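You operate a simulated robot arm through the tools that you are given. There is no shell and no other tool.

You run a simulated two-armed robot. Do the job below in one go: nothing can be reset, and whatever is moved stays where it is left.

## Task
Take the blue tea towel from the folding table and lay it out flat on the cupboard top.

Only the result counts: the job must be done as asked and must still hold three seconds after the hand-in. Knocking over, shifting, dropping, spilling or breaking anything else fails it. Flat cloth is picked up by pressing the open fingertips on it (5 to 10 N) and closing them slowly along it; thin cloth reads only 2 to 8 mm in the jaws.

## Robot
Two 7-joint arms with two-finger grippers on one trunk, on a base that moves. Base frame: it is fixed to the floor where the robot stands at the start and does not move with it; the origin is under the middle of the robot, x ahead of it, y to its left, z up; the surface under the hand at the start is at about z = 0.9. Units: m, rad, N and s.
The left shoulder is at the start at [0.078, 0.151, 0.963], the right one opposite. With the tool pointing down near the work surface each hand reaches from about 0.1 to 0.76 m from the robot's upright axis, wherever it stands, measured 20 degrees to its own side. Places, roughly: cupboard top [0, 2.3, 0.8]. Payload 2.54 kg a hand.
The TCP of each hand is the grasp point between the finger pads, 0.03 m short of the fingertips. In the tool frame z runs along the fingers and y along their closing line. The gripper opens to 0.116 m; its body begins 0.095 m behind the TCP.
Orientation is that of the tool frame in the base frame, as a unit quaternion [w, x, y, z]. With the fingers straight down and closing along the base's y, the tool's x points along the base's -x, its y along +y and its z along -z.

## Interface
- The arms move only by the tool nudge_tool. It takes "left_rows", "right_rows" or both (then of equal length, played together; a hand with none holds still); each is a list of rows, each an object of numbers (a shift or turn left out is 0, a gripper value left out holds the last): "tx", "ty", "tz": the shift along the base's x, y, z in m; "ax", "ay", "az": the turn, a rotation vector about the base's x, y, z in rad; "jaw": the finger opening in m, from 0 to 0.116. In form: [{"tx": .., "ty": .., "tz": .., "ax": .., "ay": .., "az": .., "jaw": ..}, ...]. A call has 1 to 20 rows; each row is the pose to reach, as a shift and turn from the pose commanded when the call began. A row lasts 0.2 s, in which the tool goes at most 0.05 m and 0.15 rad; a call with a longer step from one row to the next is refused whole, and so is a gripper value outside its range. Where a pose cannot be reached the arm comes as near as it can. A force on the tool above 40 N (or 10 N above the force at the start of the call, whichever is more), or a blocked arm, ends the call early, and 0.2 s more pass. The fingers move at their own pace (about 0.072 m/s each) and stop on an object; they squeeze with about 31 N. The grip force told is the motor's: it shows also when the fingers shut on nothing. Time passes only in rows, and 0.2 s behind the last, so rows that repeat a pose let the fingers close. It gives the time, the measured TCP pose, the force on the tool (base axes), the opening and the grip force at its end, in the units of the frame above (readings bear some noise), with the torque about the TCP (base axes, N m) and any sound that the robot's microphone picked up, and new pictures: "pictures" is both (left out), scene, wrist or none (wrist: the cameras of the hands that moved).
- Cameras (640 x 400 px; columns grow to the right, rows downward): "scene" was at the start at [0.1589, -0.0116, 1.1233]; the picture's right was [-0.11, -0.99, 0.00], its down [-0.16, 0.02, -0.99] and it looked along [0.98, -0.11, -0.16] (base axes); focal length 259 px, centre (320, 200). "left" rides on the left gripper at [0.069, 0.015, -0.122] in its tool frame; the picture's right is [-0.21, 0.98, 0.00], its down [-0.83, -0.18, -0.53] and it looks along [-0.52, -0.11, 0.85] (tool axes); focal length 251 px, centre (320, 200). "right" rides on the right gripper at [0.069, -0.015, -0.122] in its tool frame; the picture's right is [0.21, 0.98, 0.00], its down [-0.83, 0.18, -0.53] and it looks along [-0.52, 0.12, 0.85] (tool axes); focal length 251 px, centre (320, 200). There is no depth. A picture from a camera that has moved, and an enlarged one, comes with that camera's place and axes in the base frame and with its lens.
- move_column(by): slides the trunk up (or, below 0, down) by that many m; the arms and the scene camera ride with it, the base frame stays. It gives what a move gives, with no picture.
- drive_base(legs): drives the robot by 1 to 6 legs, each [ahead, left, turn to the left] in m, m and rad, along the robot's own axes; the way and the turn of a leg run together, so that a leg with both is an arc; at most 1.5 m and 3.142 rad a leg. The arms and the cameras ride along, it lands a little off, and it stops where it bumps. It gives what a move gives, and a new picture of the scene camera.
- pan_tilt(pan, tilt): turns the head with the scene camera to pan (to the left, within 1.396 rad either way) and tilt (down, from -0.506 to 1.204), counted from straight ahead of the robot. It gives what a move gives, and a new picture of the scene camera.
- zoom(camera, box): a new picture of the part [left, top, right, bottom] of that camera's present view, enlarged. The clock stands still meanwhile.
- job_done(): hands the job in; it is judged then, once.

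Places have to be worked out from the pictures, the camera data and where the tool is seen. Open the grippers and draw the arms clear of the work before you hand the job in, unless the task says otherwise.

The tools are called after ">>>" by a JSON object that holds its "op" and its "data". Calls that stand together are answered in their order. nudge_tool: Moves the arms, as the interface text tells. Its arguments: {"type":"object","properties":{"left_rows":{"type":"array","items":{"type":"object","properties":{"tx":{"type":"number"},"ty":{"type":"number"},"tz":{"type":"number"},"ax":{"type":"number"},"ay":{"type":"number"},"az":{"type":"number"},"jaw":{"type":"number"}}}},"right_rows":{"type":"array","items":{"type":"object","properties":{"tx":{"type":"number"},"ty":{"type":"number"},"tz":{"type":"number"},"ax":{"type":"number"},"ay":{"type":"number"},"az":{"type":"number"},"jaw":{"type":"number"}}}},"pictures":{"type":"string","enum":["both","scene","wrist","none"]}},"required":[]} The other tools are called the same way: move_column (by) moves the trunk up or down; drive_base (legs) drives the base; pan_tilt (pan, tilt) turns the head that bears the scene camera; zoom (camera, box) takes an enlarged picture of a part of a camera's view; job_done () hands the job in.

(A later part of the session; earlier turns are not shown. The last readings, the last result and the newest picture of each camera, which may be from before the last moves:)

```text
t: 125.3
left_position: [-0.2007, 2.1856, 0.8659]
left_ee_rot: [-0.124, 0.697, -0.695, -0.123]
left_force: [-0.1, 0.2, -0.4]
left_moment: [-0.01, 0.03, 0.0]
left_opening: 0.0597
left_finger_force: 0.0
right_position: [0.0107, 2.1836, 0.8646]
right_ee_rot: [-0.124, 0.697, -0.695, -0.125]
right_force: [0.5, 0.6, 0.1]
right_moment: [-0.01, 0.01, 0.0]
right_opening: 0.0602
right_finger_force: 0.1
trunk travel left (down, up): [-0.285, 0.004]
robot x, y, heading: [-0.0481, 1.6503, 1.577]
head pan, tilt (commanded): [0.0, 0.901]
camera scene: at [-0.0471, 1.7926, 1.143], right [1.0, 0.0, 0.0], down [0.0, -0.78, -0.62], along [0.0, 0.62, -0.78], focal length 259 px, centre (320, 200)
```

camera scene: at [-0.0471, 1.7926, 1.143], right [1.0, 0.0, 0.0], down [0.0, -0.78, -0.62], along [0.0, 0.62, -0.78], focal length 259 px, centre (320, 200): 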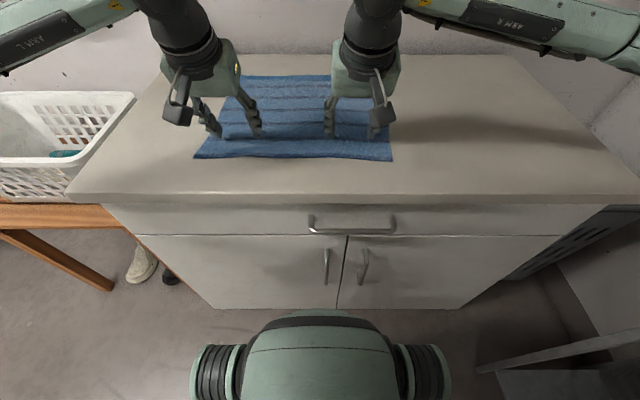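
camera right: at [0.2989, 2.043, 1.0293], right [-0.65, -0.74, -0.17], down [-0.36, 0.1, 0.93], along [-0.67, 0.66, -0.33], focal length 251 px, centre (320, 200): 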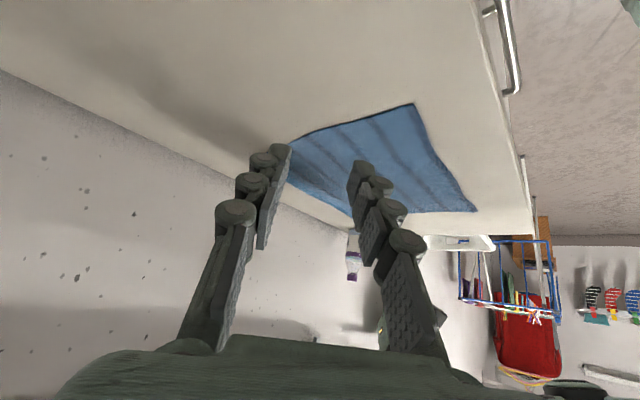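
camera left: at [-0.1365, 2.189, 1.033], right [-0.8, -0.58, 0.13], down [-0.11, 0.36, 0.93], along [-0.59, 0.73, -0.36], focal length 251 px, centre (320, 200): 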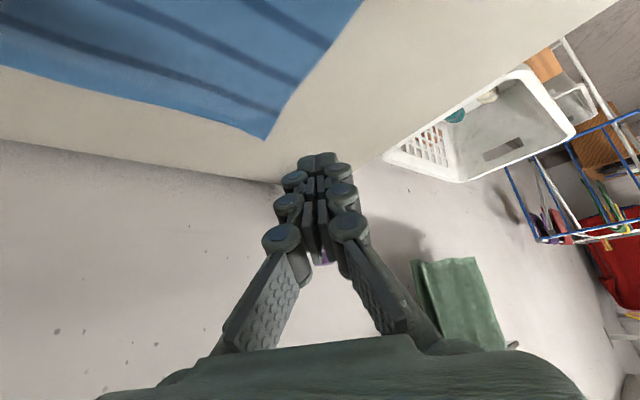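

The open tips are above the towel near its near edge. I lower to light contact.

>>> {"op": "nudge_tool", "data": {"left_rows": [{"tz": -0.008}, {"tz": -0.013}, {"tz": -0.0155}, {"tz": -0.017}, {"tz": -0.017}], "right_rows": [{"tz": -0.008}, {"tz": -0.013}, {"tz": -0.0155}, {"tz": -0.0165}, {"tz": -0.0165}], "pictures": "none"}}

```text
t: 126.5
left_position: [-0.1999, 2.1844, 0.8505]
left_ee_rot: [-0.126, 0.697, -0.695, -0.126]
left_force: [0.6, 2.3, 14.8]
left_moment: [0.02, -0.26, 0.05]
left_opening: 0.0607
left_finger_force: 4.7
right_position: [0.0116, 2.1839, 0.8502]
right_ee_rot: [-0.124, 0.696, -0.696, -0.126]
right_force: [0.5, 1.7, 8.6]
right_moment: [0.02, -0.28, 0.06]
right_opening: 0.0605
right_finger_force: 0.8
trunk travel left (down, up): [-0.285, 0.004]
robot x, y, heading: [-0.0465, 1.648, 1.574]
head pan, tilt (commanded): [0.0, 0.901]
```

The contact force is 15 N on the left and 9 N on the right. I ease the left slightly and draw both hands 4.5 cm towards me to pull the towel nearer.

>>> {"op": "nudge_tool", "data": {"left_rows": [{"tz": 0.001}, {"tz": 0.001, "ty": -0.006}, {"tz": 0.001, "ty": -0.012}, {"tz": 0.001, "ty": -0.018}, {"tz": 0.001, "ty": -0.024}, {"tz": 0.001, "ty": -0.03}, {"tz": 0.001, "ty": -0.036}, {"tz": 0.001, "ty": -0.041}, {"tz": 0.001, "ty": -0.045}, {"tz": 0.001, "ty": -0.045}], "right_rows": [{"tz": 0.0}, {"tz": 0.0, "ty": -0.006}, {"tz": 0.0, "ty": -0.012}, {"tz": 0.0, "ty": -0.018}, {"tz": 0.0, "ty": -0.024}, {"tz": 0.0, "ty": -0.03}, {"tz": 0.0, "ty": -0.036}, {"tz": 0.0, "ty": -0.041}, {"tz": 0.0, "ty": -0.045}, {"tz": 0.0, "ty": -0.045}], "pictures": "scene"}}

```text
t: 128.7
left_position: [-0.1988, 2.1389, 0.8513]
left_ee_rot: [-0.124, 0.698, -0.695, -0.124]
left_force: [1.6, 0.8, 15.4]
left_moment: [0.04, -0.23, 0.06]
left_opening: 0.0612
left_finger_force: 4.0
right_position: [0.0108, 2.1368, 0.8503]
right_ee_rot: [-0.124, 0.696, -0.696, -0.126]
right_force: [-2.5, -1.2, 18.9]
right_moment: [-0.05, 0.39, 0.05]
right_opening: 0.0587
right_finger_force: 7.0
trunk travel left (down, up): [-0.285, 0.004]
robot x, y, heading: [-0.0429, 1.6478, 1.573]
head pan, tilt (commanded): [0.0, 0.901]
camera scene: at [-0.0469, 1.7907, 1.1433], right [1.0, 0.0, 0.0], down [0.0, -0.78, -0.62], along [0.0, 0.62, -0.78], focal length 259 px, centre (320, 200)
```

scene: 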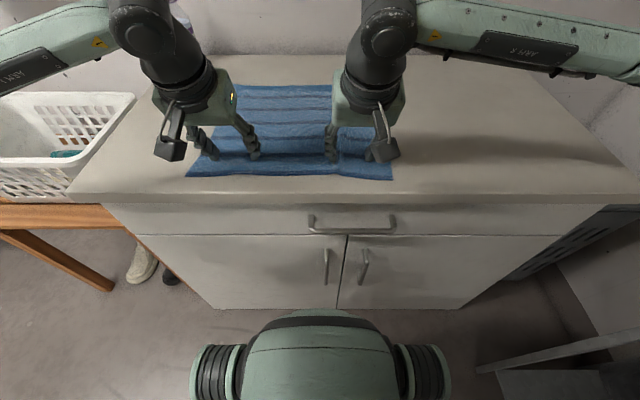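

The towel followed by about 4.5 cm; its near edge is now at y≈2.095, still 3.5 cm inside the front edge. I lift both hands straight up and look.

>>> {"op": "nudge_tool", "data": {"left_rows": [{"tz": 0.01}, {"tz": 0.03}, {"tz": 0.06}, {"tz": 0.1}, {"tz": 0.14, "ty": -0.02}, {"tz": 0.17, "ty": -0.04}, {"tz": 0.17, "ty": -0.04}], "right_rows": [{"tz": 0.01}, {"tz": 0.03}, {"tz": 0.06}, {"tz": 0.1}, {"tz": 0.14, "ty": -0.02}, {"tz": 0.17, "ty": -0.04}, {"tz": 0.17, "ty": -0.04}], "pictures": "scene"}}

>>> {"op": "zoom", "data": {"camera": "left", "box": [0, 0, 640, 400]}}

>>> {"op": "zoom", "data": {"camera": "scene", "box": [170, 60, 420, 200]}}

```text
t: 130.3
left_position: [-0.2008, 2.0992, 1.0178]
left_ee_rot: [-0.124, 0.697, -0.695, -0.124]
left_force: [-0.2, -0.5, -0.2]
left_moment: [0.01, 0.0, -0.01]
left_opening: 0.0597
left_finger_force: 0.0
right_position: [0.0121, 2.0994, 1.0204]
right_ee_rot: [-0.123, 0.697, -0.696, -0.124]
right_force: [0.0, -0.8, -1.2]
right_moment: [-0.01, 0.0, -0.02]
right_opening: 0.0603
right_finger_force: 0.0
trunk travel left (down, up): [-0.285, 0.004]
robot x, y, heading: [-0.0471, 1.6486, 1.572]
head pan, tilt (commanded): [0.0, 0.901]
camera scene: at [-0.0471, 1.7927, 1.1429], right [1.0, 0.0, 0.0], down [0.0, -0.78, -0.62], along [0.0, 0.62, -0.78], focal length 259 px, centre (320, 200)
```

scene: 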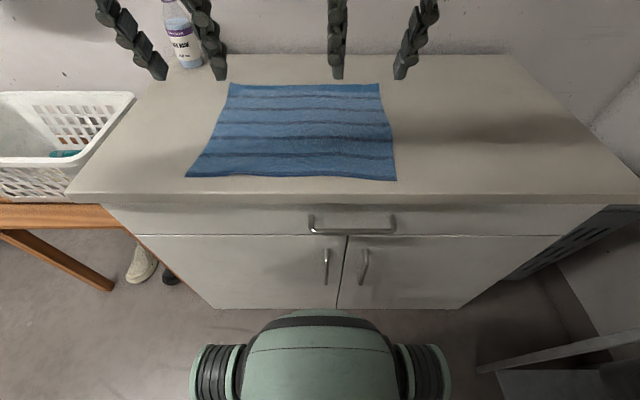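

```text
1.00 times, centred on (320, 200) of left (not enlarged: the box is as wide or as high as the picture)
camera zoom: at [-0.2157, 1.9918, 1.1089], right [-0.98, 0.2, 0.07], down [0.18, 0.59, 0.79], along [0.11, 0.78, -0.61], focal length 251 px, centre (320, 200)
```

zoom: 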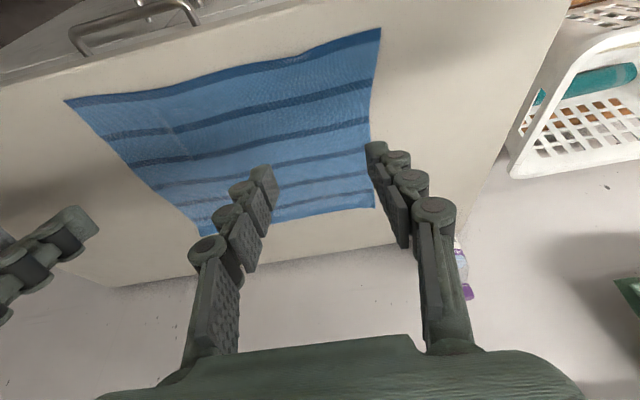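

```text
2.56 times, centred on (295, 130) of scene
camera zoom: at [-0.0471, 1.7927, 1.1429], right [1.0, 0.0, 0.0], down [0.0, -0.78, -0.62], along [0.0, 0.62, -0.78], focal length 662 px, centre (384, 379)
```

zoom: 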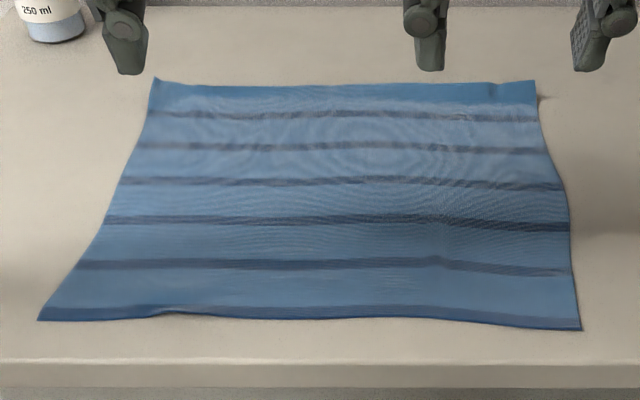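

The towel is smooth except for the raised far strip (base y≈2.375). I'll open both hands to 9 cm and bring the tips above the towel just inside that strip.

>>> {"op": "nudge_tool", "data": {"left_rows": [{"ty": 0.04, "tz": -0.01, "jaw": 0.09}, {"ty": 0.08, "tz": -0.03, "jaw": 0.09}, {"ty": 0.12, "tz": -0.05, "jaw": 0.09}, {"ty": 0.16, "tz": -0.07, "jaw": 0.09}, {"ty": 0.2, "tz": -0.09, "jaw": 0.09}, {"ty": 0.23, "tz": -0.11, "jaw": 0.09}, {"ty": 0.236, "tz": -0.12, "jaw": 0.09}], "right_rows": [{"tx": 0.003, "ty": 0.04, "tz": -0.01, "jaw": 0.09}, {"tx": 0.006, "ty": 0.08, "tz": -0.03, "jaw": 0.09}, {"tx": 0.009, "ty": 0.12, "tz": -0.05, "jaw": 0.09}, {"tx": 0.012, "ty": 0.16, "tz": -0.07, "jaw": 0.09}, {"tx": 0.015, "ty": 0.2, "tz": -0.09, "jaw": 0.09}, {"tx": 0.018, "ty": 0.23, "tz": -0.11, "jaw": 0.09}, {"tx": 0.018, "ty": 0.236, "tz": -0.12, "jaw": 0.09}], "pictures": "both"}}

>>> {"op": "zoom", "data": {"camera": "scene", "box": [200, 30, 420, 160]}}

```text
t: 131.9
left_position: [-0.2001, 2.336, 0.8993]
left_ee_rot: [-0.125, 0.696, -0.696, -0.123]
left_force: [0.6, 0.4, -0.3]
left_moment: [-0.01, -0.01, 0.0]
left_opening: 0.09
left_finger_force: 0.2
right_position: [0.0281, 2.337, 0.8988]
right_ee_rot: [-0.123, 0.697, -0.695, -0.125]
right_force: [0.2, -0.6, 0.0]
right_moment: [-0.01, -0.03, 0.01]
right_opening: 0.0898
right_finger_force: 0.0
trunk travel left (down, up): [-0.285, 0.004]
robot x, y, heading: [-0.0456, 1.6493, 1.57]
head pan, tilt (commanded): [0.0, 0.901]
camera scene: at [-0.0472, 1.7925, 1.143], right [1.0, 0.0, 0.0], down [0.0, -0.78, -0.62], along [0.0, 0.62, -0.78], focal length 259 px, centre (320, 200)
camera right: at [0.0443, 2.2301, 0.9887], right [-0.98, -0.2, -0.07], down [-0.18, 0.59, 0.79], along [-0.12, 0.78, -0.61], focal length 251 px, centre (320, 200)
camera left: at [-0.2147, 2.2292, 0.9895], right [-0.98, 0.2, 0.07], down [0.18, 0.59, 0.79], along [0.11, 0.78, -0.61], focal length 251 px, centre (320, 200)
```

scene: 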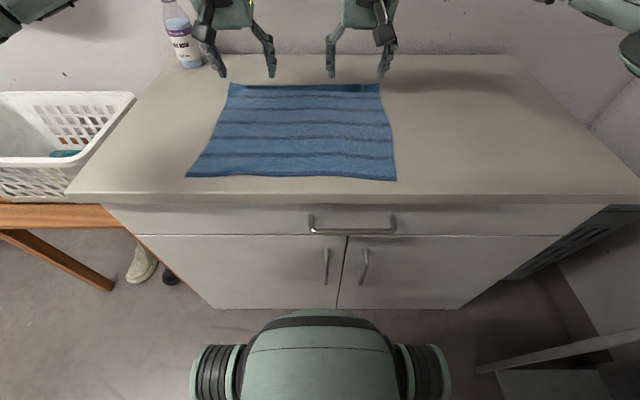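
right: 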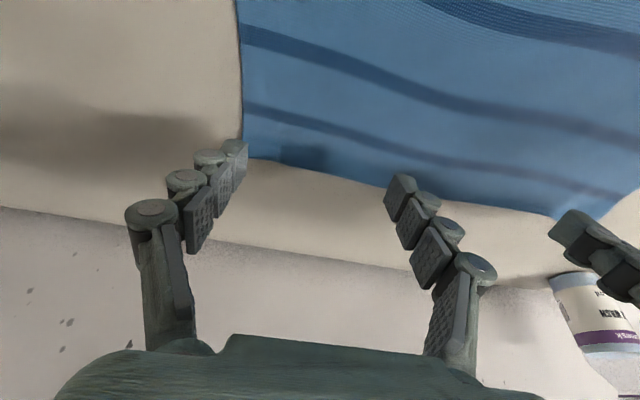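
left: 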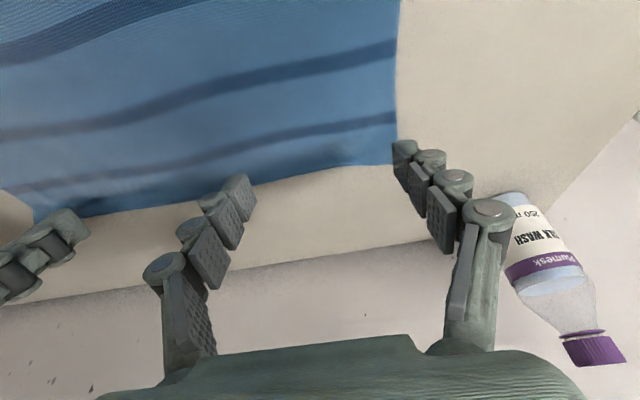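

```text
2.91 times, centred on (310, 95) of scene
camera zoom: at [-0.0472, 1.7925, 1.143], right [1.0, 0.0, 0.0], down [0.0, -0.78, -0.62], along [0.0, 0.62, -0.78], focal length 753 px, centre (349, 506)
```

zoom: 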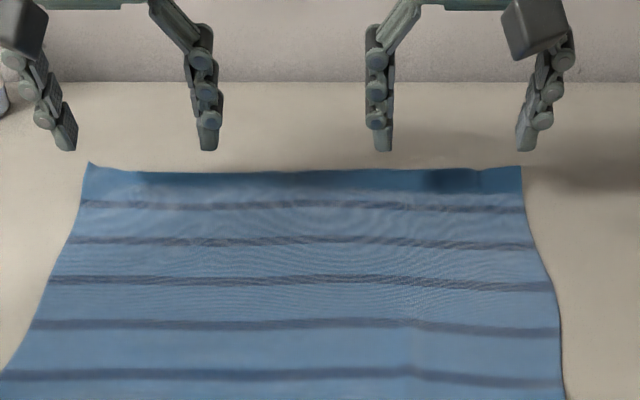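

Triangulation puts both far corners at z≈0.84, y≈2.383, so a strip of about 2 cm stands almost upright there. I'll lower the tips to about 1.5 cm above the top, push the strip over outward near its upper edge, and sink down as I advance.

>>> {"op": "nudge_tool", "data": {"left_rows": [{"tz": -0.02}, {"tz": -0.037}, {"tz": -0.037, "ty": 0.008}, {"tz": -0.037, "ty": 0.016}, {"tz": -0.037, "ty": 0.024}, {"tz": -0.038, "ty": 0.032}, {"tz": -0.04, "ty": 0.04}, {"tz": -0.0425, "ty": 0.048}, {"tz": -0.045, "ty": 0.056}, {"tz": -0.0465, "ty": 0.062}], "right_rows": [{"tz": -0.02}, {"tz": -0.037}, {"tz": -0.037, "ty": 0.008}, {"tz": -0.037, "ty": 0.016}, {"tz": -0.037, "ty": 0.024}, {"tz": -0.038, "ty": 0.032}, {"tz": -0.04, "ty": 0.04}, {"tz": -0.0425, "ty": 0.048}, {"tz": -0.045, "ty": 0.056}, {"tz": -0.0465, "ty": 0.062}], "pictures": "both"}}

>>> {"op": "zoom", "data": {"camera": "scene", "box": [200, 30, 420, 160]}}

```text
t: 134.1
left_position: [-0.2003, 2.398, 0.8521]
left_ee_rot: [-0.123, 0.697, -0.695, -0.123]
left_force: [-0.1, -0.4, -0.1]
left_moment: [0.01, -0.04, -0.01]
left_opening: 0.0899
left_finger_force: 0.1
right_position: [0.029, 2.3977, 0.8514]
right_ee_rot: [-0.123, 0.696, -0.696, -0.126]
right_force: [0.0, 0.2, -0.3]
right_moment: [0.0, 0.0, 0.0]
right_opening: 0.0902
right_finger_force: 0.1
trunk travel left (down, up): [-0.285, 0.004]
robot x, y, heading: [-0.0428, 1.6512, 1.574]
head pan, tilt (commanded): [0.0, 0.901]
camera scene: at [-0.0471, 1.7925, 1.143], right [1.0, 0.0, 0.0], down [0.0, -0.78, -0.62], along [0.0, 0.62, -0.78], focal length 259 px, centre (320, 200)
camera right: at [0.0443, 2.2914, 0.9421], right [-0.98, -0.2, -0.07], down [-0.18, 0.59, 0.79], along [-0.12, 0.78, -0.61], focal length 251 px, centre (320, 200)
camera left: at [-0.2151, 2.2916, 0.9431], right [-0.98, 0.2, 0.07], down [0.18, 0.59, 0.79], along [0.11, 0.78, -0.61], focal length 251 px, centre (320, 200)
```

scene: 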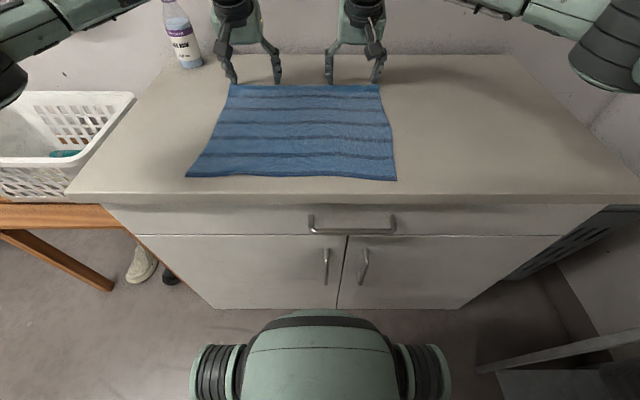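
right: 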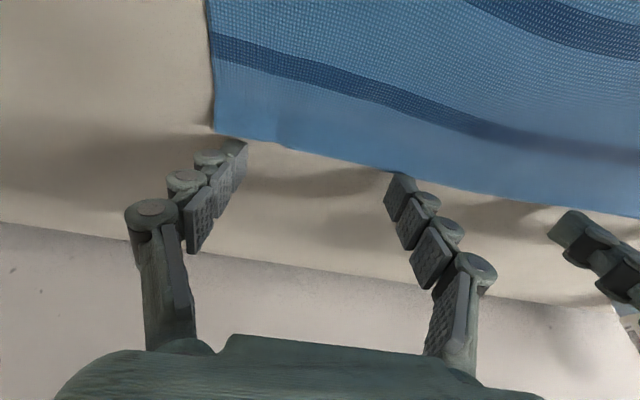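
left: 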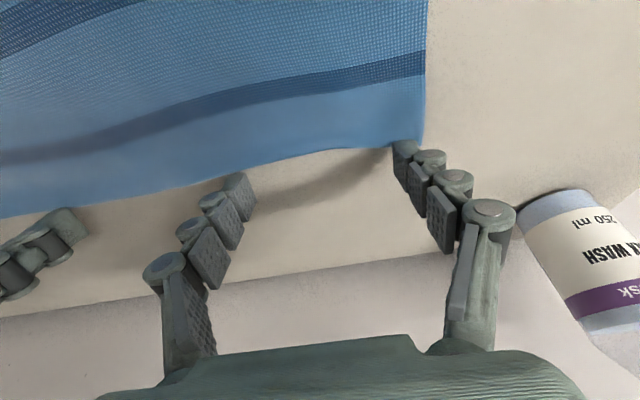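

```text
2.91 times, centred on (310, 95) of scene
camera zoom: at [-0.0471, 1.7925, 1.143], right [1.0, 0.0, 0.0], down [0.0, -0.78, -0.62], along [0.0, 0.62, -0.78], focal length 753 px, centre (349, 506)
```

zoom: 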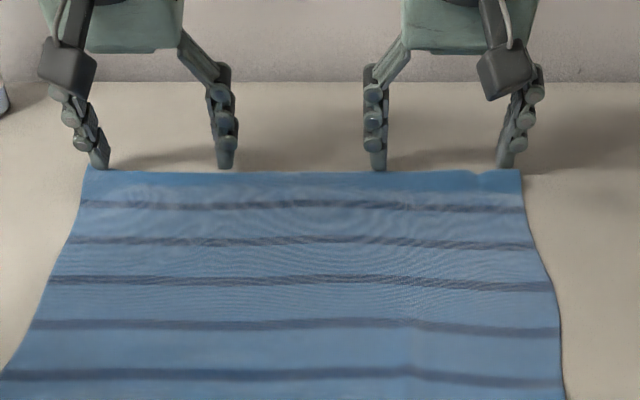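

The strip has been pushed partly over; its edge is now only about 0.7–1.2 cm above the top. I'll lift the tips 2 cm, step back 1.5 cm, and press down on the strip with both hands.

>>> {"op": "nudge_tool", "data": {"left_rows": [{"tz": 0.01}, {"tz": 0.02}, {"tz": 0.02, "ty": -0.01}, {"tz": 0.02, "ty": -0.016}, {"tz": 0.012, "ty": -0.016}, {"tz": 0.005, "ty": -0.016}, {"tz": 0.0, "ty": -0.016}, {"tz": -0.002, "ty": -0.016}, {"tz": -0.003, "ty": -0.016}, {"tz": -0.003, "ty": -0.016}], "right_rows": [{"tz": 0.01}, {"tz": 0.02}, {"tz": 0.02, "ty": -0.01}, {"tz": 0.02, "ty": -0.016}, {"tz": 0.012, "ty": -0.016}, {"tz": 0.005, "ty": -0.016}, {"tz": 0.0, "ty": -0.016}, {"tz": -0.0015, "ty": -0.016}, {"tz": -0.0025, "ty": -0.016}, {"tz": -0.0025, "ty": -0.016}], "pictures": "both"}}

>>> {"op": "zoom", "data": {"camera": "scene", "box": [200, 30, 420, 160]}}

```text
t: 136.3
left_position: [-0.1999, 2.3816, 0.8501]
left_ee_rot: [-0.124, 0.697, -0.695, -0.122]
left_force: [-0.4, -0.7, 0.6]
left_moment: [0.0, -0.02, -0.02]
left_opening: 0.0898
left_finger_force: 0.0
right_position: [0.0288, 2.3815, 0.8513]
right_ee_rot: [-0.123, 0.697, -0.695, -0.125]
right_force: [0.1, -0.3, 0.7]
right_moment: [0.01, -0.01, -0.04]
right_opening: 0.0901
right_finger_force: 0.1
trunk travel left (down, up): [-0.285, 0.004]
robot x, y, heading: [-0.0459, 1.6517, 1.57]
head pan, tilt (commanded): [0.0, 0.901]
camera scene: at [-0.0471, 1.7925, 1.143], right [1.0, 0.0, 0.0], down [0.0, -0.78, -0.62], along [0.0, 0.62, -0.78], focal length 259 px, centre (320, 200)
camera right: at [0.0443, 2.2753, 0.94], right [-0.98, -0.2, -0.07], down [-0.18, 0.59, 0.79], along [-0.12, 0.78, -0.61], focal length 251 px, centre (320, 200)
camera left: at [-0.2151, 2.2754, 0.9399], right [-0.98, 0.2, 0.07], down [0.18, 0.59, 0.79], along [0.11, 0.78, -0.61], focal length 251 px, centre (320, 200)
```

scene: 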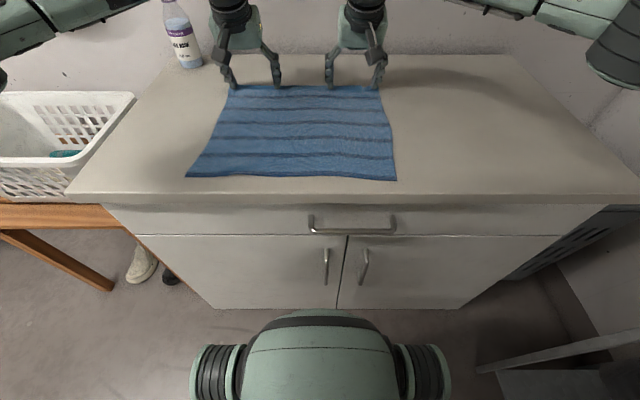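
right: 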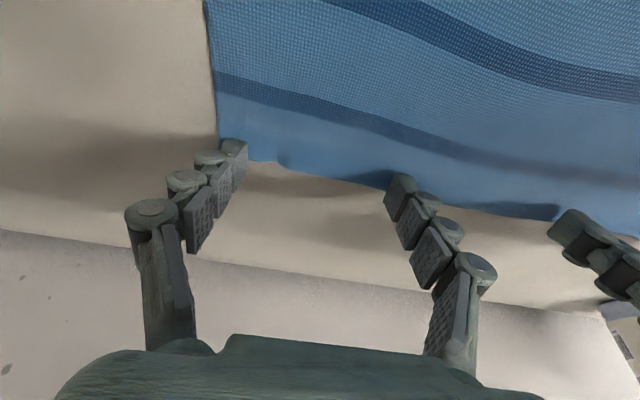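
left: 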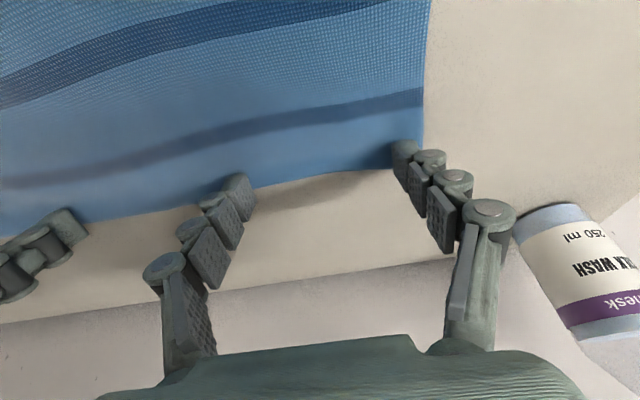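

```text
2.91 times, centred on (310, 95) of scene
camera zoom: at [-0.0471, 1.7925, 1.143], right [1.0, 0.0, 0.0], down [0.0, -0.78, -0.62], along [0.0, 0.62, -0.78], focal length 753 px, centre (349, 506)
```

zoom: 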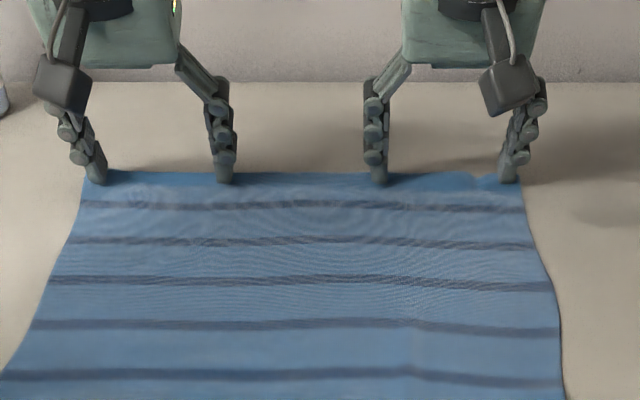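

The tips now rest on the strip itself. I press a little more, stroke 8 mm outward while pressing, and lift straight up.

>>> {"op": "nudge_tool", "data": {"left_rows": [{"tz": -0.001}, {"tz": -0.002}, {"tz": -0.002, "ty": 0.004}, {"tz": -0.002, "ty": 0.008}, {"tz": -0.002, "ty": 0.008}], "right_rows": [{"tz": -0.001}, {"tz": -0.002}, {"tz": -0.002, "ty": 0.004}, {"tz": -0.002, "ty": 0.008}, {"tz": -0.002, "ty": 0.008}], "pictures": "none"}}

>>> {"op": "nudge_tool", "data": {"left_rows": [{"tz": 0.01}, {"tz": 0.03}, {"tz": 0.06}, {"tz": 0.09}, {"tz": 0.09}, {"tz": 0.09}], "right_rows": [{"tz": 0.01}, {"tz": 0.03}, {"tz": 0.06}, {"tz": 0.09}, {"tz": 0.09}, {"tz": 0.09}], "pictures": "both"}}

>>> {"op": "zoom", "data": {"camera": "scene", "box": [200, 30, 420, 160]}}

```text
t: 137.5
left_position: [-0.2001, 2.3899, 0.8478]
left_ee_rot: [-0.124, 0.697, -0.695, -0.123]
left_force: [-0.1, 0.7, -0.8]
left_moment: [-0.01, 0.0, -0.04]
left_opening: 0.09
left_finger_force: 0.0
right_position: [0.0288, 2.3901, 0.8474]
right_ee_rot: [0.123, -0.696, 0.697, 0.124]
right_force: [0.1, -0.3, 0.5]
right_moment: [0.02, 0.0, -0.01]
right_opening: 0.09
right_finger_force: 0.1
trunk travel left (down, up): [-0.285, 0.004]
robot x, y, heading: [-0.045, 1.6478, 1.573]
head pan, tilt (commanded): [0.0, 0.901]
```

```text
t: 138.9
left_position: [-0.2006, 2.3911, 0.939]
left_ee_rot: [-0.124, 0.698, -0.695, -0.123]
left_force: [0.7, 0.3, 0.1]
left_moment: [0.01, 0.0, -0.01]
left_opening: 0.0901
left_finger_force: 0.1
right_position: [0.0292, 2.3903, 0.9391]
right_ee_rot: [-0.124, 0.697, -0.695, -0.125]
right_force: [0.0, 0.1, 0.1]
right_moment: [0.02, -0.03, 0.01]
right_opening: 0.0898
right_finger_force: 0.1
trunk travel left (down, up): [-0.285, 0.004]
robot x, y, heading: [-0.044, 1.6498, 1.571]
head pan, tilt (commanded): [0.0, 0.901]
camera scene: at [-0.0471, 1.7924, 1.143], right [1.0, 0.0, 0.0], down [0.0, -0.78, -0.62], along [0.0, 0.62, -0.78], focal length 259 px, centre (320, 200)
camera right: at [0.0434, 2.284, 1.028], right [-0.98, -0.2, -0.07], down [-0.18, 0.59, 0.79], along [-0.12, 0.78, -0.61], focal length 251 px, centre (320, 200)
camera left: at [-0.2155, 2.2842, 1.0287], right [-0.98, 0.2, 0.07], down [0.18, 0.59, 0.79], along [0.11, 0.78, -0.61], focal length 251 px, centre (320, 200)
```

scene: 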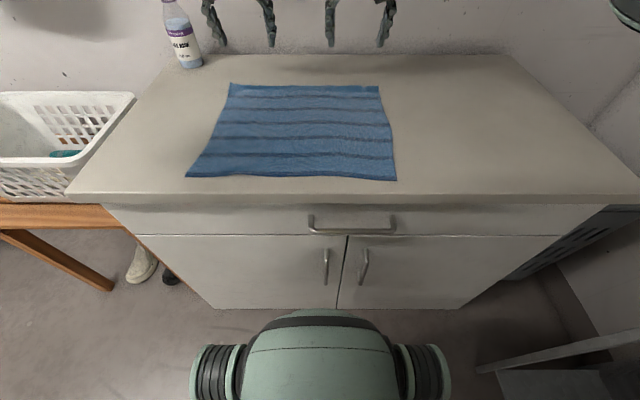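
right: 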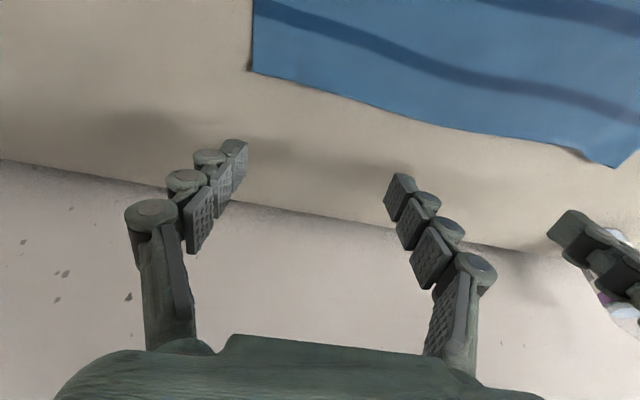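
left: 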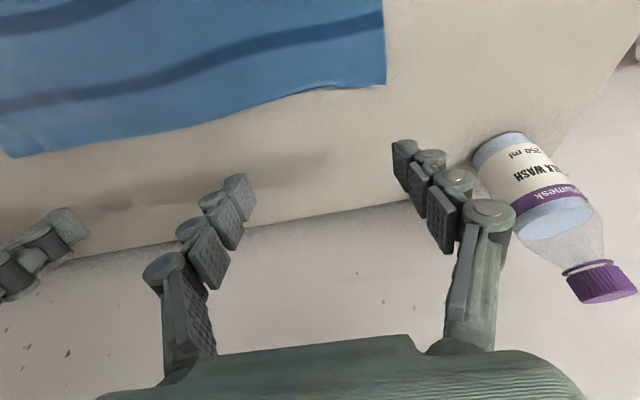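

```text
2.91 times, centred on (310, 95) of scene
camera zoom: at [-0.0471, 1.7924, 1.143], right [1.0, 0.0, 0.0], down [0.0, -0.78, -0.62], along [0.0, 0.62, -0.78], focal length 753 px, centre (349, 506)
```

zoom: 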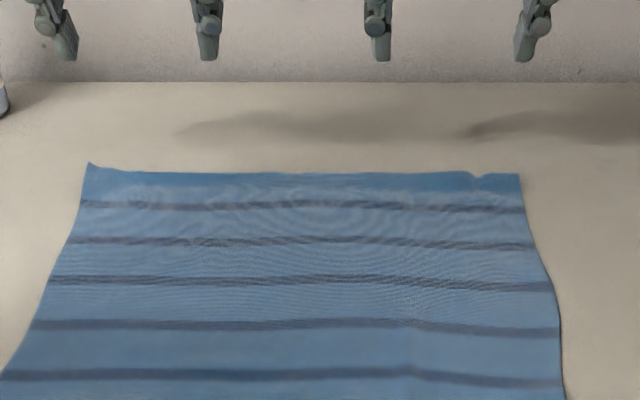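

The far strip is now nearly flat on the right (z≈0.825), while the left corner is still about 1.3 cm up; the open tips hardly pressed at all. I'll close the fingers and press along the strip at several points, starting with the two corners.

>>> {"op": "nudge_tool", "data": {"left_rows": [{"jaw": 0.0, "tx": -0.015, "ty": -0.004}, {"jaw": 0.0, "tx": -0.03, "ty": -0.008}, {"jaw": 0.0, "tx": -0.046, "ty": -0.008}, {"tx": -0.046, "ty": -0.008, "tz": -0.03}, {"tx": -0.046, "ty": -0.008, "tz": -0.06}, {"tx": -0.046, "ty": -0.008, "tz": -0.08}, {"tx": -0.046, "ty": -0.008, "tz": -0.088}, {"tx": -0.046, "ty": -0.008, "tz": -0.0905}, {"tx": -0.046, "ty": -0.008, "tz": -0.0905}], "right_rows": [{"jaw": 0.0, "tx": 0.015, "ty": -0.004}, {"jaw": 0.0, "tx": 0.03, "ty": -0.008}, {"jaw": 0.0, "tx": 0.05, "ty": -0.008}, {"tx": 0.05, "ty": -0.008, "tz": -0.03}, {"tx": 0.05, "ty": -0.008, "tz": -0.06}, {"tx": 0.05, "ty": -0.008, "tz": -0.08}, {"tx": 0.05, "ty": -0.008, "tz": -0.088}, {"tx": 0.05, "ty": -0.008, "tz": -0.0905}, {"tx": 0.05, "ty": -0.008, "tz": -0.0905}], "pictures": "both"}}

>>> {"op": "zoom", "data": {"camera": "scene", "box": [200, 30, 420, 160]}}

```text
t: 140.9
left_position: [-0.2463, 2.3829, 0.8502]
left_ee_rot: [-0.126, 0.697, -0.694, -0.126]
left_force: [-1.9, 2.1, 11.6]
left_moment: [0.05, 0.02, -0.01]
left_opening: 0.0
left_finger_force: 28.6
right_position: [0.0792, 2.3814, 0.8501]
right_ee_rot: [-0.125, 0.696, -0.695, -0.127]
right_force: [0.0, 1.7, 9.2]
right_moment: [0.05, 0.02, 0.0]
right_opening: 0.0
right_finger_force: 29.3
trunk travel left (down, up): [-0.285, 0.004]
robot x, y, heading: [-0.0449, 1.6504, 1.576]
head pan, tilt (commanded): [0.0, 0.901]
camera scene: at [-0.047, 1.7907, 1.1436], right [1.0, 0.0, 0.0], down [0.0, -0.78, -0.62], along [0.0, 0.62, -0.78], focal length 259 px, centre (320, 200)
camera right: at [0.0946, 2.2743, 0.9397], right [-0.98, -0.2, -0.07], down [-0.18, 0.59, 0.79], along [-0.12, 0.78, -0.61], focal length 251 px, centre (320, 200)
camera left: at [-0.2613, 2.2745, 0.9401], right [-0.98, 0.2, 0.07], down [0.18, 0.59, 0.79], along [0.11, 0.78, -0.61], focal length 251 px, centre (320, 200)
```

scene: 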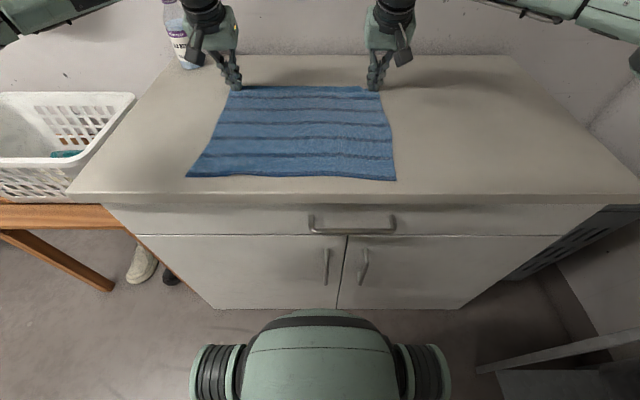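
right: 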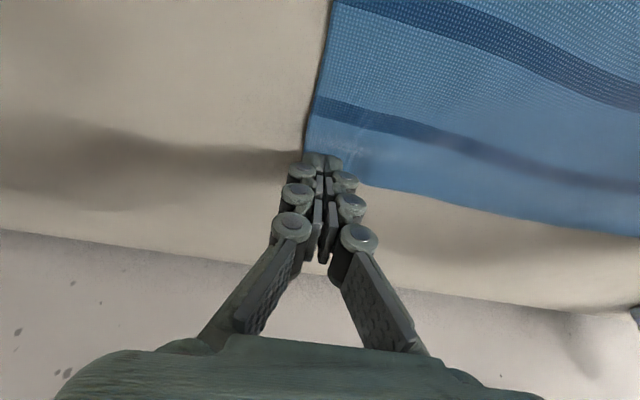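
left: 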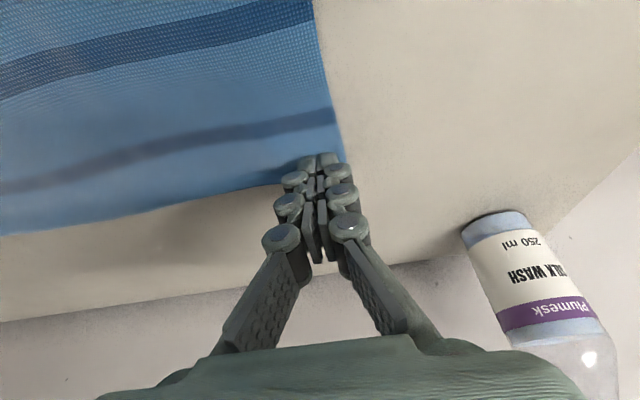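

```text
2.91 times, centred on (310, 95) of scene
camera zoom: at [-0.047, 1.7907, 1.1436], right [1.0, 0.0, 0.0], down [0.0, -0.78, -0.62], along [0.0, 0.62, -0.78], focal length 753 px, centre (349, 506)
```

zoom: 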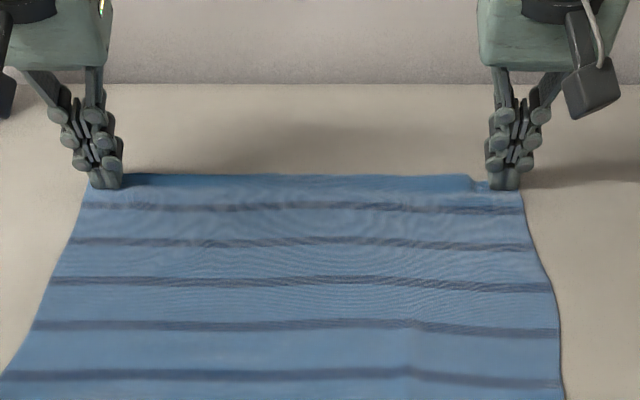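

Both corners are pressed flat with about 10 N. I stretch them outward by a few millimetres while pressing, lift, and press the next points along the strip.

>>> {"op": "nudge_tool", "data": {"left_rows": [{"tx": -0.002, "ty": 0.002}, {"tx": -0.004, "ty": 0.004}, {"tx": -0.004, "ty": 0.004, "tz": 0.006}, {"tx": -0.004, "ty": 0.004, "tz": 0.022}, {"tx": 0.02, "ty": 0.004, "tz": 0.022}, {"tx": 0.041, "ty": 0.002, "tz": 0.018}, {"tx": 0.041, "ty": 0.0, "tz": 0.006}, {"tx": 0.041, "ty": 0.0, "tz": 0.0}, {"tx": 0.041, "ty": 0.003, "tz": 0.0}, {"tx": 0.041, "ty": 0.003, "tz": 0.006}, {"tx": 0.041, "ty": 0.003, "tz": 0.022}, {"tx": 0.06, "ty": 0.003, "tz": 0.022}, {"tx": 0.081, "ty": 0.0, "tz": 0.018}, {"tx": 0.081, "ty": 0.0, "tz": 0.006}, {"tx": 0.081, "ty": 0.0, "tz": 0.0}, {"tx": 0.081, "ty": 0.003, "tz": 0.0}, {"tx": 0.081, "ty": 0.003, "tz": 0.006}, {"tx": 0.081, "ty": 0.003, "tz": 0.022}, {"tx": 0.06, "ty": 0.0, "tz": 0.04}, {"tx": 0.041, "ty": 0.0, "tz": 0.04}], "right_rows": [{"tx": 0.002, "ty": 0.002}, {"tx": 0.004, "ty": 0.004}, {"tx": 0.004, "ty": 0.004, "tz": 0.006}, {"tx": 0.004, "ty": 0.004, "tz": 0.022}, {"tx": -0.02, "ty": 0.004, "tz": 0.022}, {"tx": -0.039, "ty": 0.002, "tz": 0.018}, {"tx": -0.039, "ty": 0.0, "tz": 0.006}, {"tx": -0.039, "ty": 0.0, "tz": 0.0}, {"tx": -0.039, "ty": 0.003, "tz": 0.0}, {"tx": -0.039, "ty": 0.003, "tz": 0.006}, {"tx": -0.039, "ty": 0.003, "tz": 0.022}, {"tx": -0.06, "ty": 0.003, "tz": 0.022}, {"tx": -0.079, "ty": 0.0, "tz": 0.018}, {"tx": -0.079, "ty": 0.0, "tz": 0.006}, {"tx": -0.079, "ty": 0.0, "tz": 0.0}, {"tx": -0.079, "ty": 0.003, "tz": 0.0}, {"tx": -0.079, "ty": 0.003, "tz": 0.006}, {"tx": -0.079, "ty": 0.003, "tz": 0.022}, {"tx": -0.079, "ty": 0.0, "tz": 0.04}, {"tx": -0.079, "ty": 0.0, "tz": 0.04}], "pictures": "both"}}

>>> {"op": "zoom", "data": {"camera": "scene", "box": [200, 30, 420, 160]}}

```text
t: 145.1
left_position: [-0.2045, 2.3818, 0.8873]
left_ee_rot: [-0.124, 0.697, -0.695, -0.123]
left_force: [-0.1, -0.8, -0.3]
left_moment: [0.0, 0.02, 0.0]
left_opening: 0.0
left_finger_force: 27.9
right_position: [0.0003, 2.382, 0.8872]
right_ee_rot: [-0.123, 0.697, -0.695, -0.125]
right_force: [1.4, -0.3, 0.2]
right_moment: [0.01, -0.01, -0.01]
right_opening: 0.0001
right_finger_force: 28.4
trunk travel left (down, up): [-0.285, 0.004]
robot x, y, heading: [-0.0422, 1.654, 1.574]
head pan, tilt (commanded): [0.0, 0.901]
camera scene: at [-0.0473, 1.7926, 1.1429], right [1.0, 0.0, 0.0], down [0.0, -0.78, -0.62], along [0.0, 0.62, -0.78], focal length 259 px, centre (320, 200)
camera right: at [0.0149, 2.2754, 0.9772], right [-0.98, -0.2, -0.07], down [-0.18, 0.59, 0.79], along [-0.12, 0.78, -0.61], focal length 251 px, centre (320, 200)
camera left: at [-0.2201, 2.2757, 0.9783], right [-0.98, 0.2, 0.07], down [0.18, 0.59, 0.79], along [0.11, 0.78, -0.61], focal length 251 px, centre (320, 200)
```

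scene: 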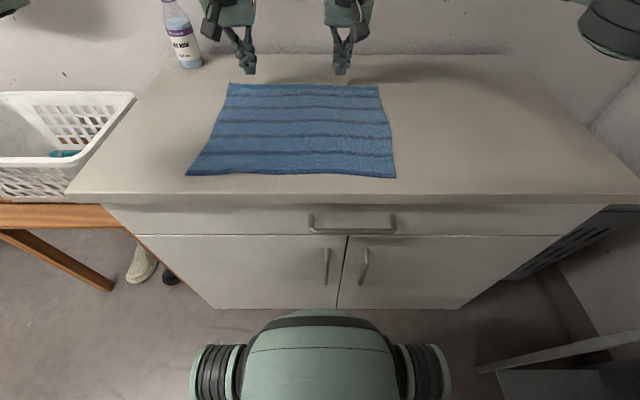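
right: 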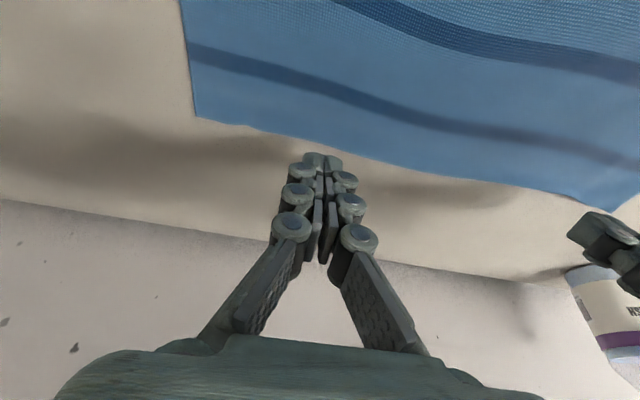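
left: 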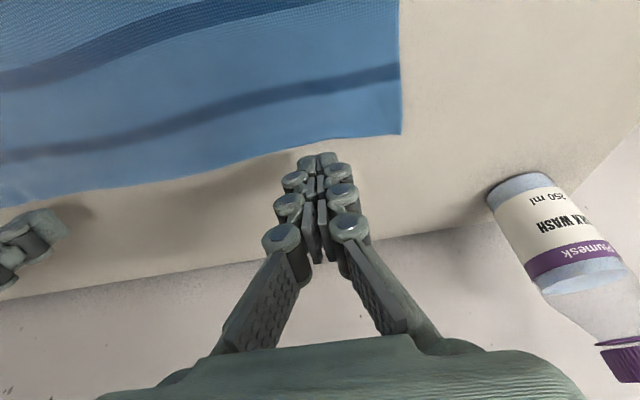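

```text
2.91 times, centred on (310, 95) of scene
camera zoom: at [-0.0473, 1.7926, 1.1429], right [1.0, 0.0, 0.0], down [0.0, -0.78, -0.62], along [0.0, 0.62, -0.78], focal length 753 px, centre (349, 506)
```

zoom: 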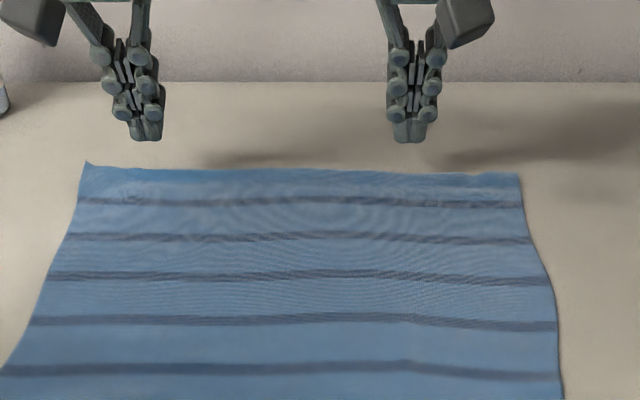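

The strip now lies nearly flat with uniform shading; only the very tip of the far-left corner is about 1 cm up. I'll press that tip and the remaining middle points of the edge.

>>> {"op": "nudge_tool", "data": {"left_rows": [{"tx": -0.03, "ty": 0.005}, {"tx": -0.0575, "ty": 0.01}, {"tx": -0.0575, "ty": 0.01, "tz": -0.02}, {"tx": -0.0575, "ty": 0.01, "tz": -0.033}, {"tx": -0.0575, "ty": 0.01, "tz": -0.038}, {"tx": -0.0605, "ty": 0.013, "tz": -0.038}, {"tx": -0.0605, "ty": 0.013, "tz": -0.03}, {"tx": -0.0605, "ty": 0.013, "tz": 0.0}, {"tx": -0.02, "ty": 0.003, "tz": 0.0}, {"tx": 0.02}, {"tx": 0.06}, {"tx": 0.0795, "tz": -0.02}, {"tx": 0.0795, "tz": -0.033}, {"tx": 0.0795, "tz": -0.038}, {"tx": 0.0795, "ty": 0.003, "tz": -0.038}, {"tx": 0.0795, "ty": 0.003, "tz": -0.03}, {"tx": 0.0795, "tz": 0.0}, {"tx": 0.0795, "tz": 0.02}], "right_rows": [{"tx": -0.02}, {"tx": -0.04}, {"tx": -0.04, "tz": -0.02}, {"tx": -0.04, "tz": -0.033}, {"tx": -0.04, "tz": -0.038}, {"tx": -0.04, "ty": 0.003, "tz": -0.038}, {"tx": -0.04, "ty": 0.003, "tz": -0.03}, {"tx": -0.04, "ty": 0.003, "tz": 0.0}, {"tx": 0.0}, {"tx": 0.04}, {"tx": 0.04}, {"tx": 0.04, "tz": -0.02}, {"tx": 0.04, "tz": -0.033}, {"tx": 0.04, "tz": -0.038}, {"tx": 0.04, "ty": 0.003, "tz": -0.038}, {"tx": 0.04, "ty": 0.003, "tz": -0.03}, {"tx": 0.04, "tz": 0.0}, {"tx": 0.06, "tz": 0.02}], "pictures": "both"}}

>>> {"op": "zoom", "data": {"camera": "scene", "box": [200, 30, 420, 160]}}

```text
t: 148.9
left_position: [-0.1243, 2.3811, 0.9075]
left_ee_rot: [-0.123, 0.697, -0.695, -0.125]
left_force: [-0.5, -0.2, 0.7]
left_moment: [0.0, 0.0, -0.02]
left_opening: 0.0
left_finger_force: 28.6
right_position: [0.0611, 2.3827, 0.9083]
right_ee_rot: [-0.122, 0.697, -0.695, -0.125]
right_force: [-0.2, 0.3, 0.4]
right_moment: [0.01, -0.01, 0.0]
right_opening: 0.0002
right_finger_force: 29.2
trunk travel left (down, up): [-0.285, 0.004]
robot x, y, heading: [-0.0466, 1.6522, 1.573]
head pan, tilt (commanded): [0.0, 0.901]
camera scene: at [-0.0468, 1.7922, 1.143], right [1.0, 0.0, 0.0], down [0.0, -0.78, -0.62], along [0.0, 0.62, -0.78], focal length 259 px, centre (320, 200)
camera right: at [0.0761, 2.2751, 0.9977], right [-0.98, -0.2, -0.07], down [-0.18, 0.59, 0.79], along [-0.12, 0.78, -0.61], focal length 251 px, centre (320, 200)
camera left: at [-0.1406, 2.2752, 0.9983], right [-0.98, 0.2, 0.07], down [0.18, 0.59, 0.79], along [0.11, 0.78, -0.61], focal length 251 px, centre (320, 200)
```

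scene: 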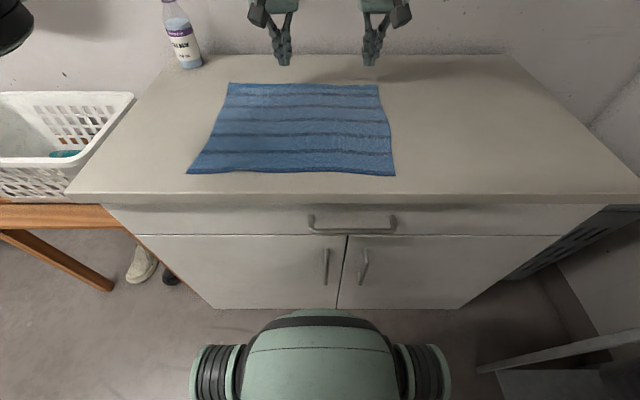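
right: 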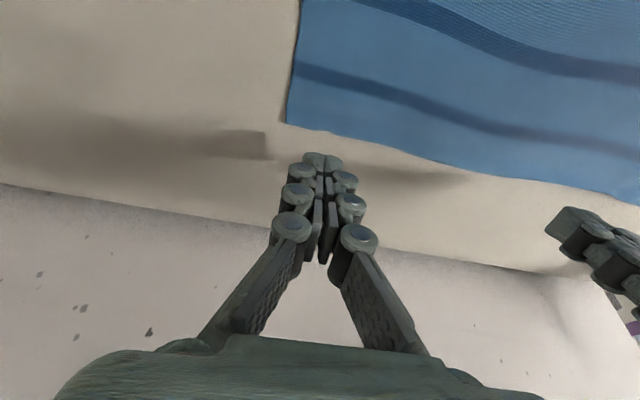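
left: 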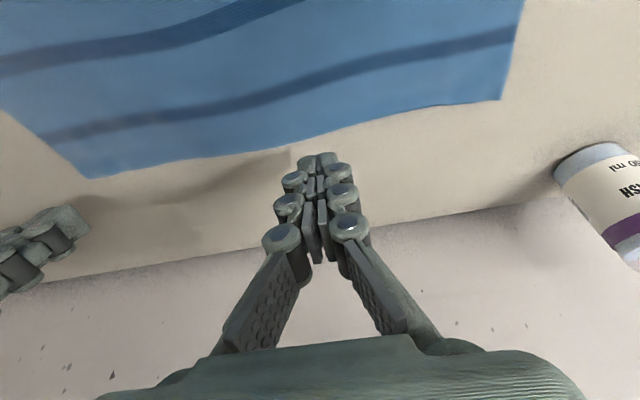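

```text
2.91 times, centred on (310, 95) of scene
camera zoom: at [-0.0468, 1.7922, 1.143], right [1.0, 0.0, 0.0], down [0.0, -0.78, -0.62], along [0.0, 0.62, -0.78], focal length 753 px, centre (349, 506)
```

zoom: 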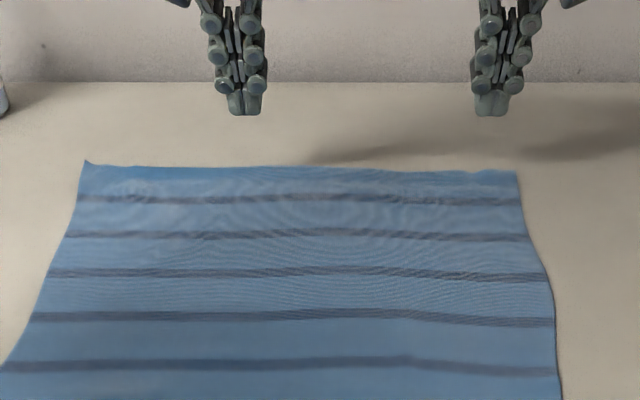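

The towel now looks flat all over. I'll withdraw both hands up and back, then take another low look across it to verify.

>>> {"op": "nudge_tool", "data": {"left_rows": [{"tz": 0.04}, {"tz": 0.08, "ty": -0.02}, {"tz": 0.12, "ty": -0.05}, {"tz": 0.16, "ty": -0.09, "tx": -0.02}, {"tz": 0.2, "ty": -0.13, "tx": -0.04}, {"tz": 0.23, "ty": -0.17, "tx": -0.06}, {"tz": 0.26, "ty": -0.21, "tx": -0.08}, {"tz": 0.29, "ty": -0.25, "tx": -0.1}, {"tz": 0.29, "ty": -0.29, "tx": -0.1}, {"tz": 0.29, "ty": -0.31, "tx": -0.1}], "right_rows": [{"tz": 0.04}, {"tz": 0.08, "ty": -0.02}, {"tz": 0.12, "ty": -0.05}, {"tz": 0.16, "ty": -0.09, "tx": 0.02}, {"tz": 0.2, "ty": -0.13, "tx": 0.04}, {"tz": 0.23, "ty": -0.17, "tx": 0.06}, {"tz": 0.26, "ty": -0.21, "tx": 0.07}, {"tz": 0.29, "ty": -0.25, "tx": 0.07}, {"tz": 0.29, "ty": -0.29, "tx": 0.07}, {"tz": 0.29, "ty": -0.31, "tx": 0.07}], "pictures": "none"}}

>>> {"op": "move_column", "data": {"by": -0.18}}

>>> {"op": "pan_tilt", "data": {"pan": 0.0, "tilt": 0.45}}

>>> {"op": "zoom", "data": {"camera": "scene", "box": [160, 110, 440, 270]}}

```text
refused: row 4 steps farther than a row can; nothing moved
```

```text
t: 149.9
left_position: [-0.1246, 2.387, 0.8515]
left_ee_rot: [-0.141, 0.696, -0.692, -0.132]
left_force: [0.1, 0.2, 17.6]
left_moment: [0.01, -0.05, -0.02]
left_opening: 0.0
left_finger_force: 28.3
right_position: [0.0609, 2.385, 0.8497]
right_ee_rot: [0.133, -0.693, 0.694, 0.142]
right_force: [-0.9, 0.1, 16.8]
right_moment: [0.05, 0.0, 0.01]
right_opening: 0.0
right_finger_force: 28.8
trunk travel left (down, up): [-0.206, 0.083]
robot x, y, heading: [-0.0475, 1.6464, 1.573]
head pan, tilt (commanded): [0.0, 0.901]
stopped: the force on the tool passed its limit at 52 N (the readings are from after the stop); the commanded pose is now the measured one
```

```text
t: 150.8
left_position: [-0.125, 2.385, 0.8515]
left_ee_rot: [-0.14, 0.696, -0.692, -0.132]
left_force: [2.5, 5.3, 27.6]
left_moment: [0.17, -0.08, -0.01]
left_opening: 0.0001
left_finger_force: 28.8
right_position: [0.0587, 2.3838, 0.8489]
right_ee_rot: [0.133, -0.693, 0.694, 0.14]
right_force: [-2.2, 5.5, 26.9]
right_moment: [0.16, -0.01, 0.0]
right_opening: 0.0001
right_finger_force: 28.4
trunk travel left (down, up): [-0.206, 0.083]
robot x, y, heading: [-0.0496, 1.6525, 1.57]
head pan, tilt (commanded): [0.0, 0.45]
camera scene: at [-0.0473, 1.8045, 1.1038], right [1.0, 0.0, 0.0], down [0.0, -0.43, -0.9], along [0.0, 0.9, -0.43], focal length 259 px, centre (320, 200)
```

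scene: 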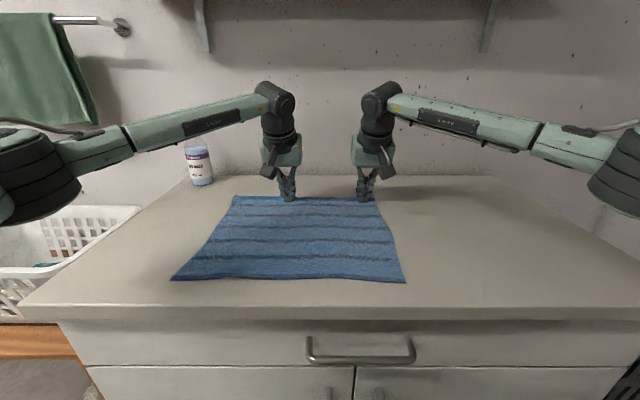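

```text
2.29 times, centred on (300, 190) of scene
camera zoom: at [-0.0473, 1.8045, 1.1038], right [1.0, 0.0, 0.0], down [0.0, -0.43, -0.9], along [0.0, 0.9, -0.43], focal length 592 px, centre (366, 223)
```

zoom: 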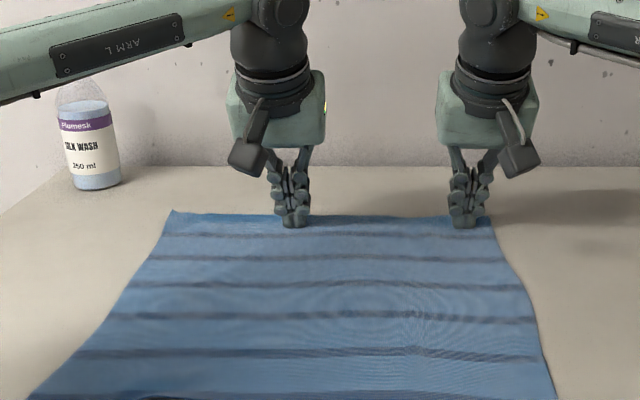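

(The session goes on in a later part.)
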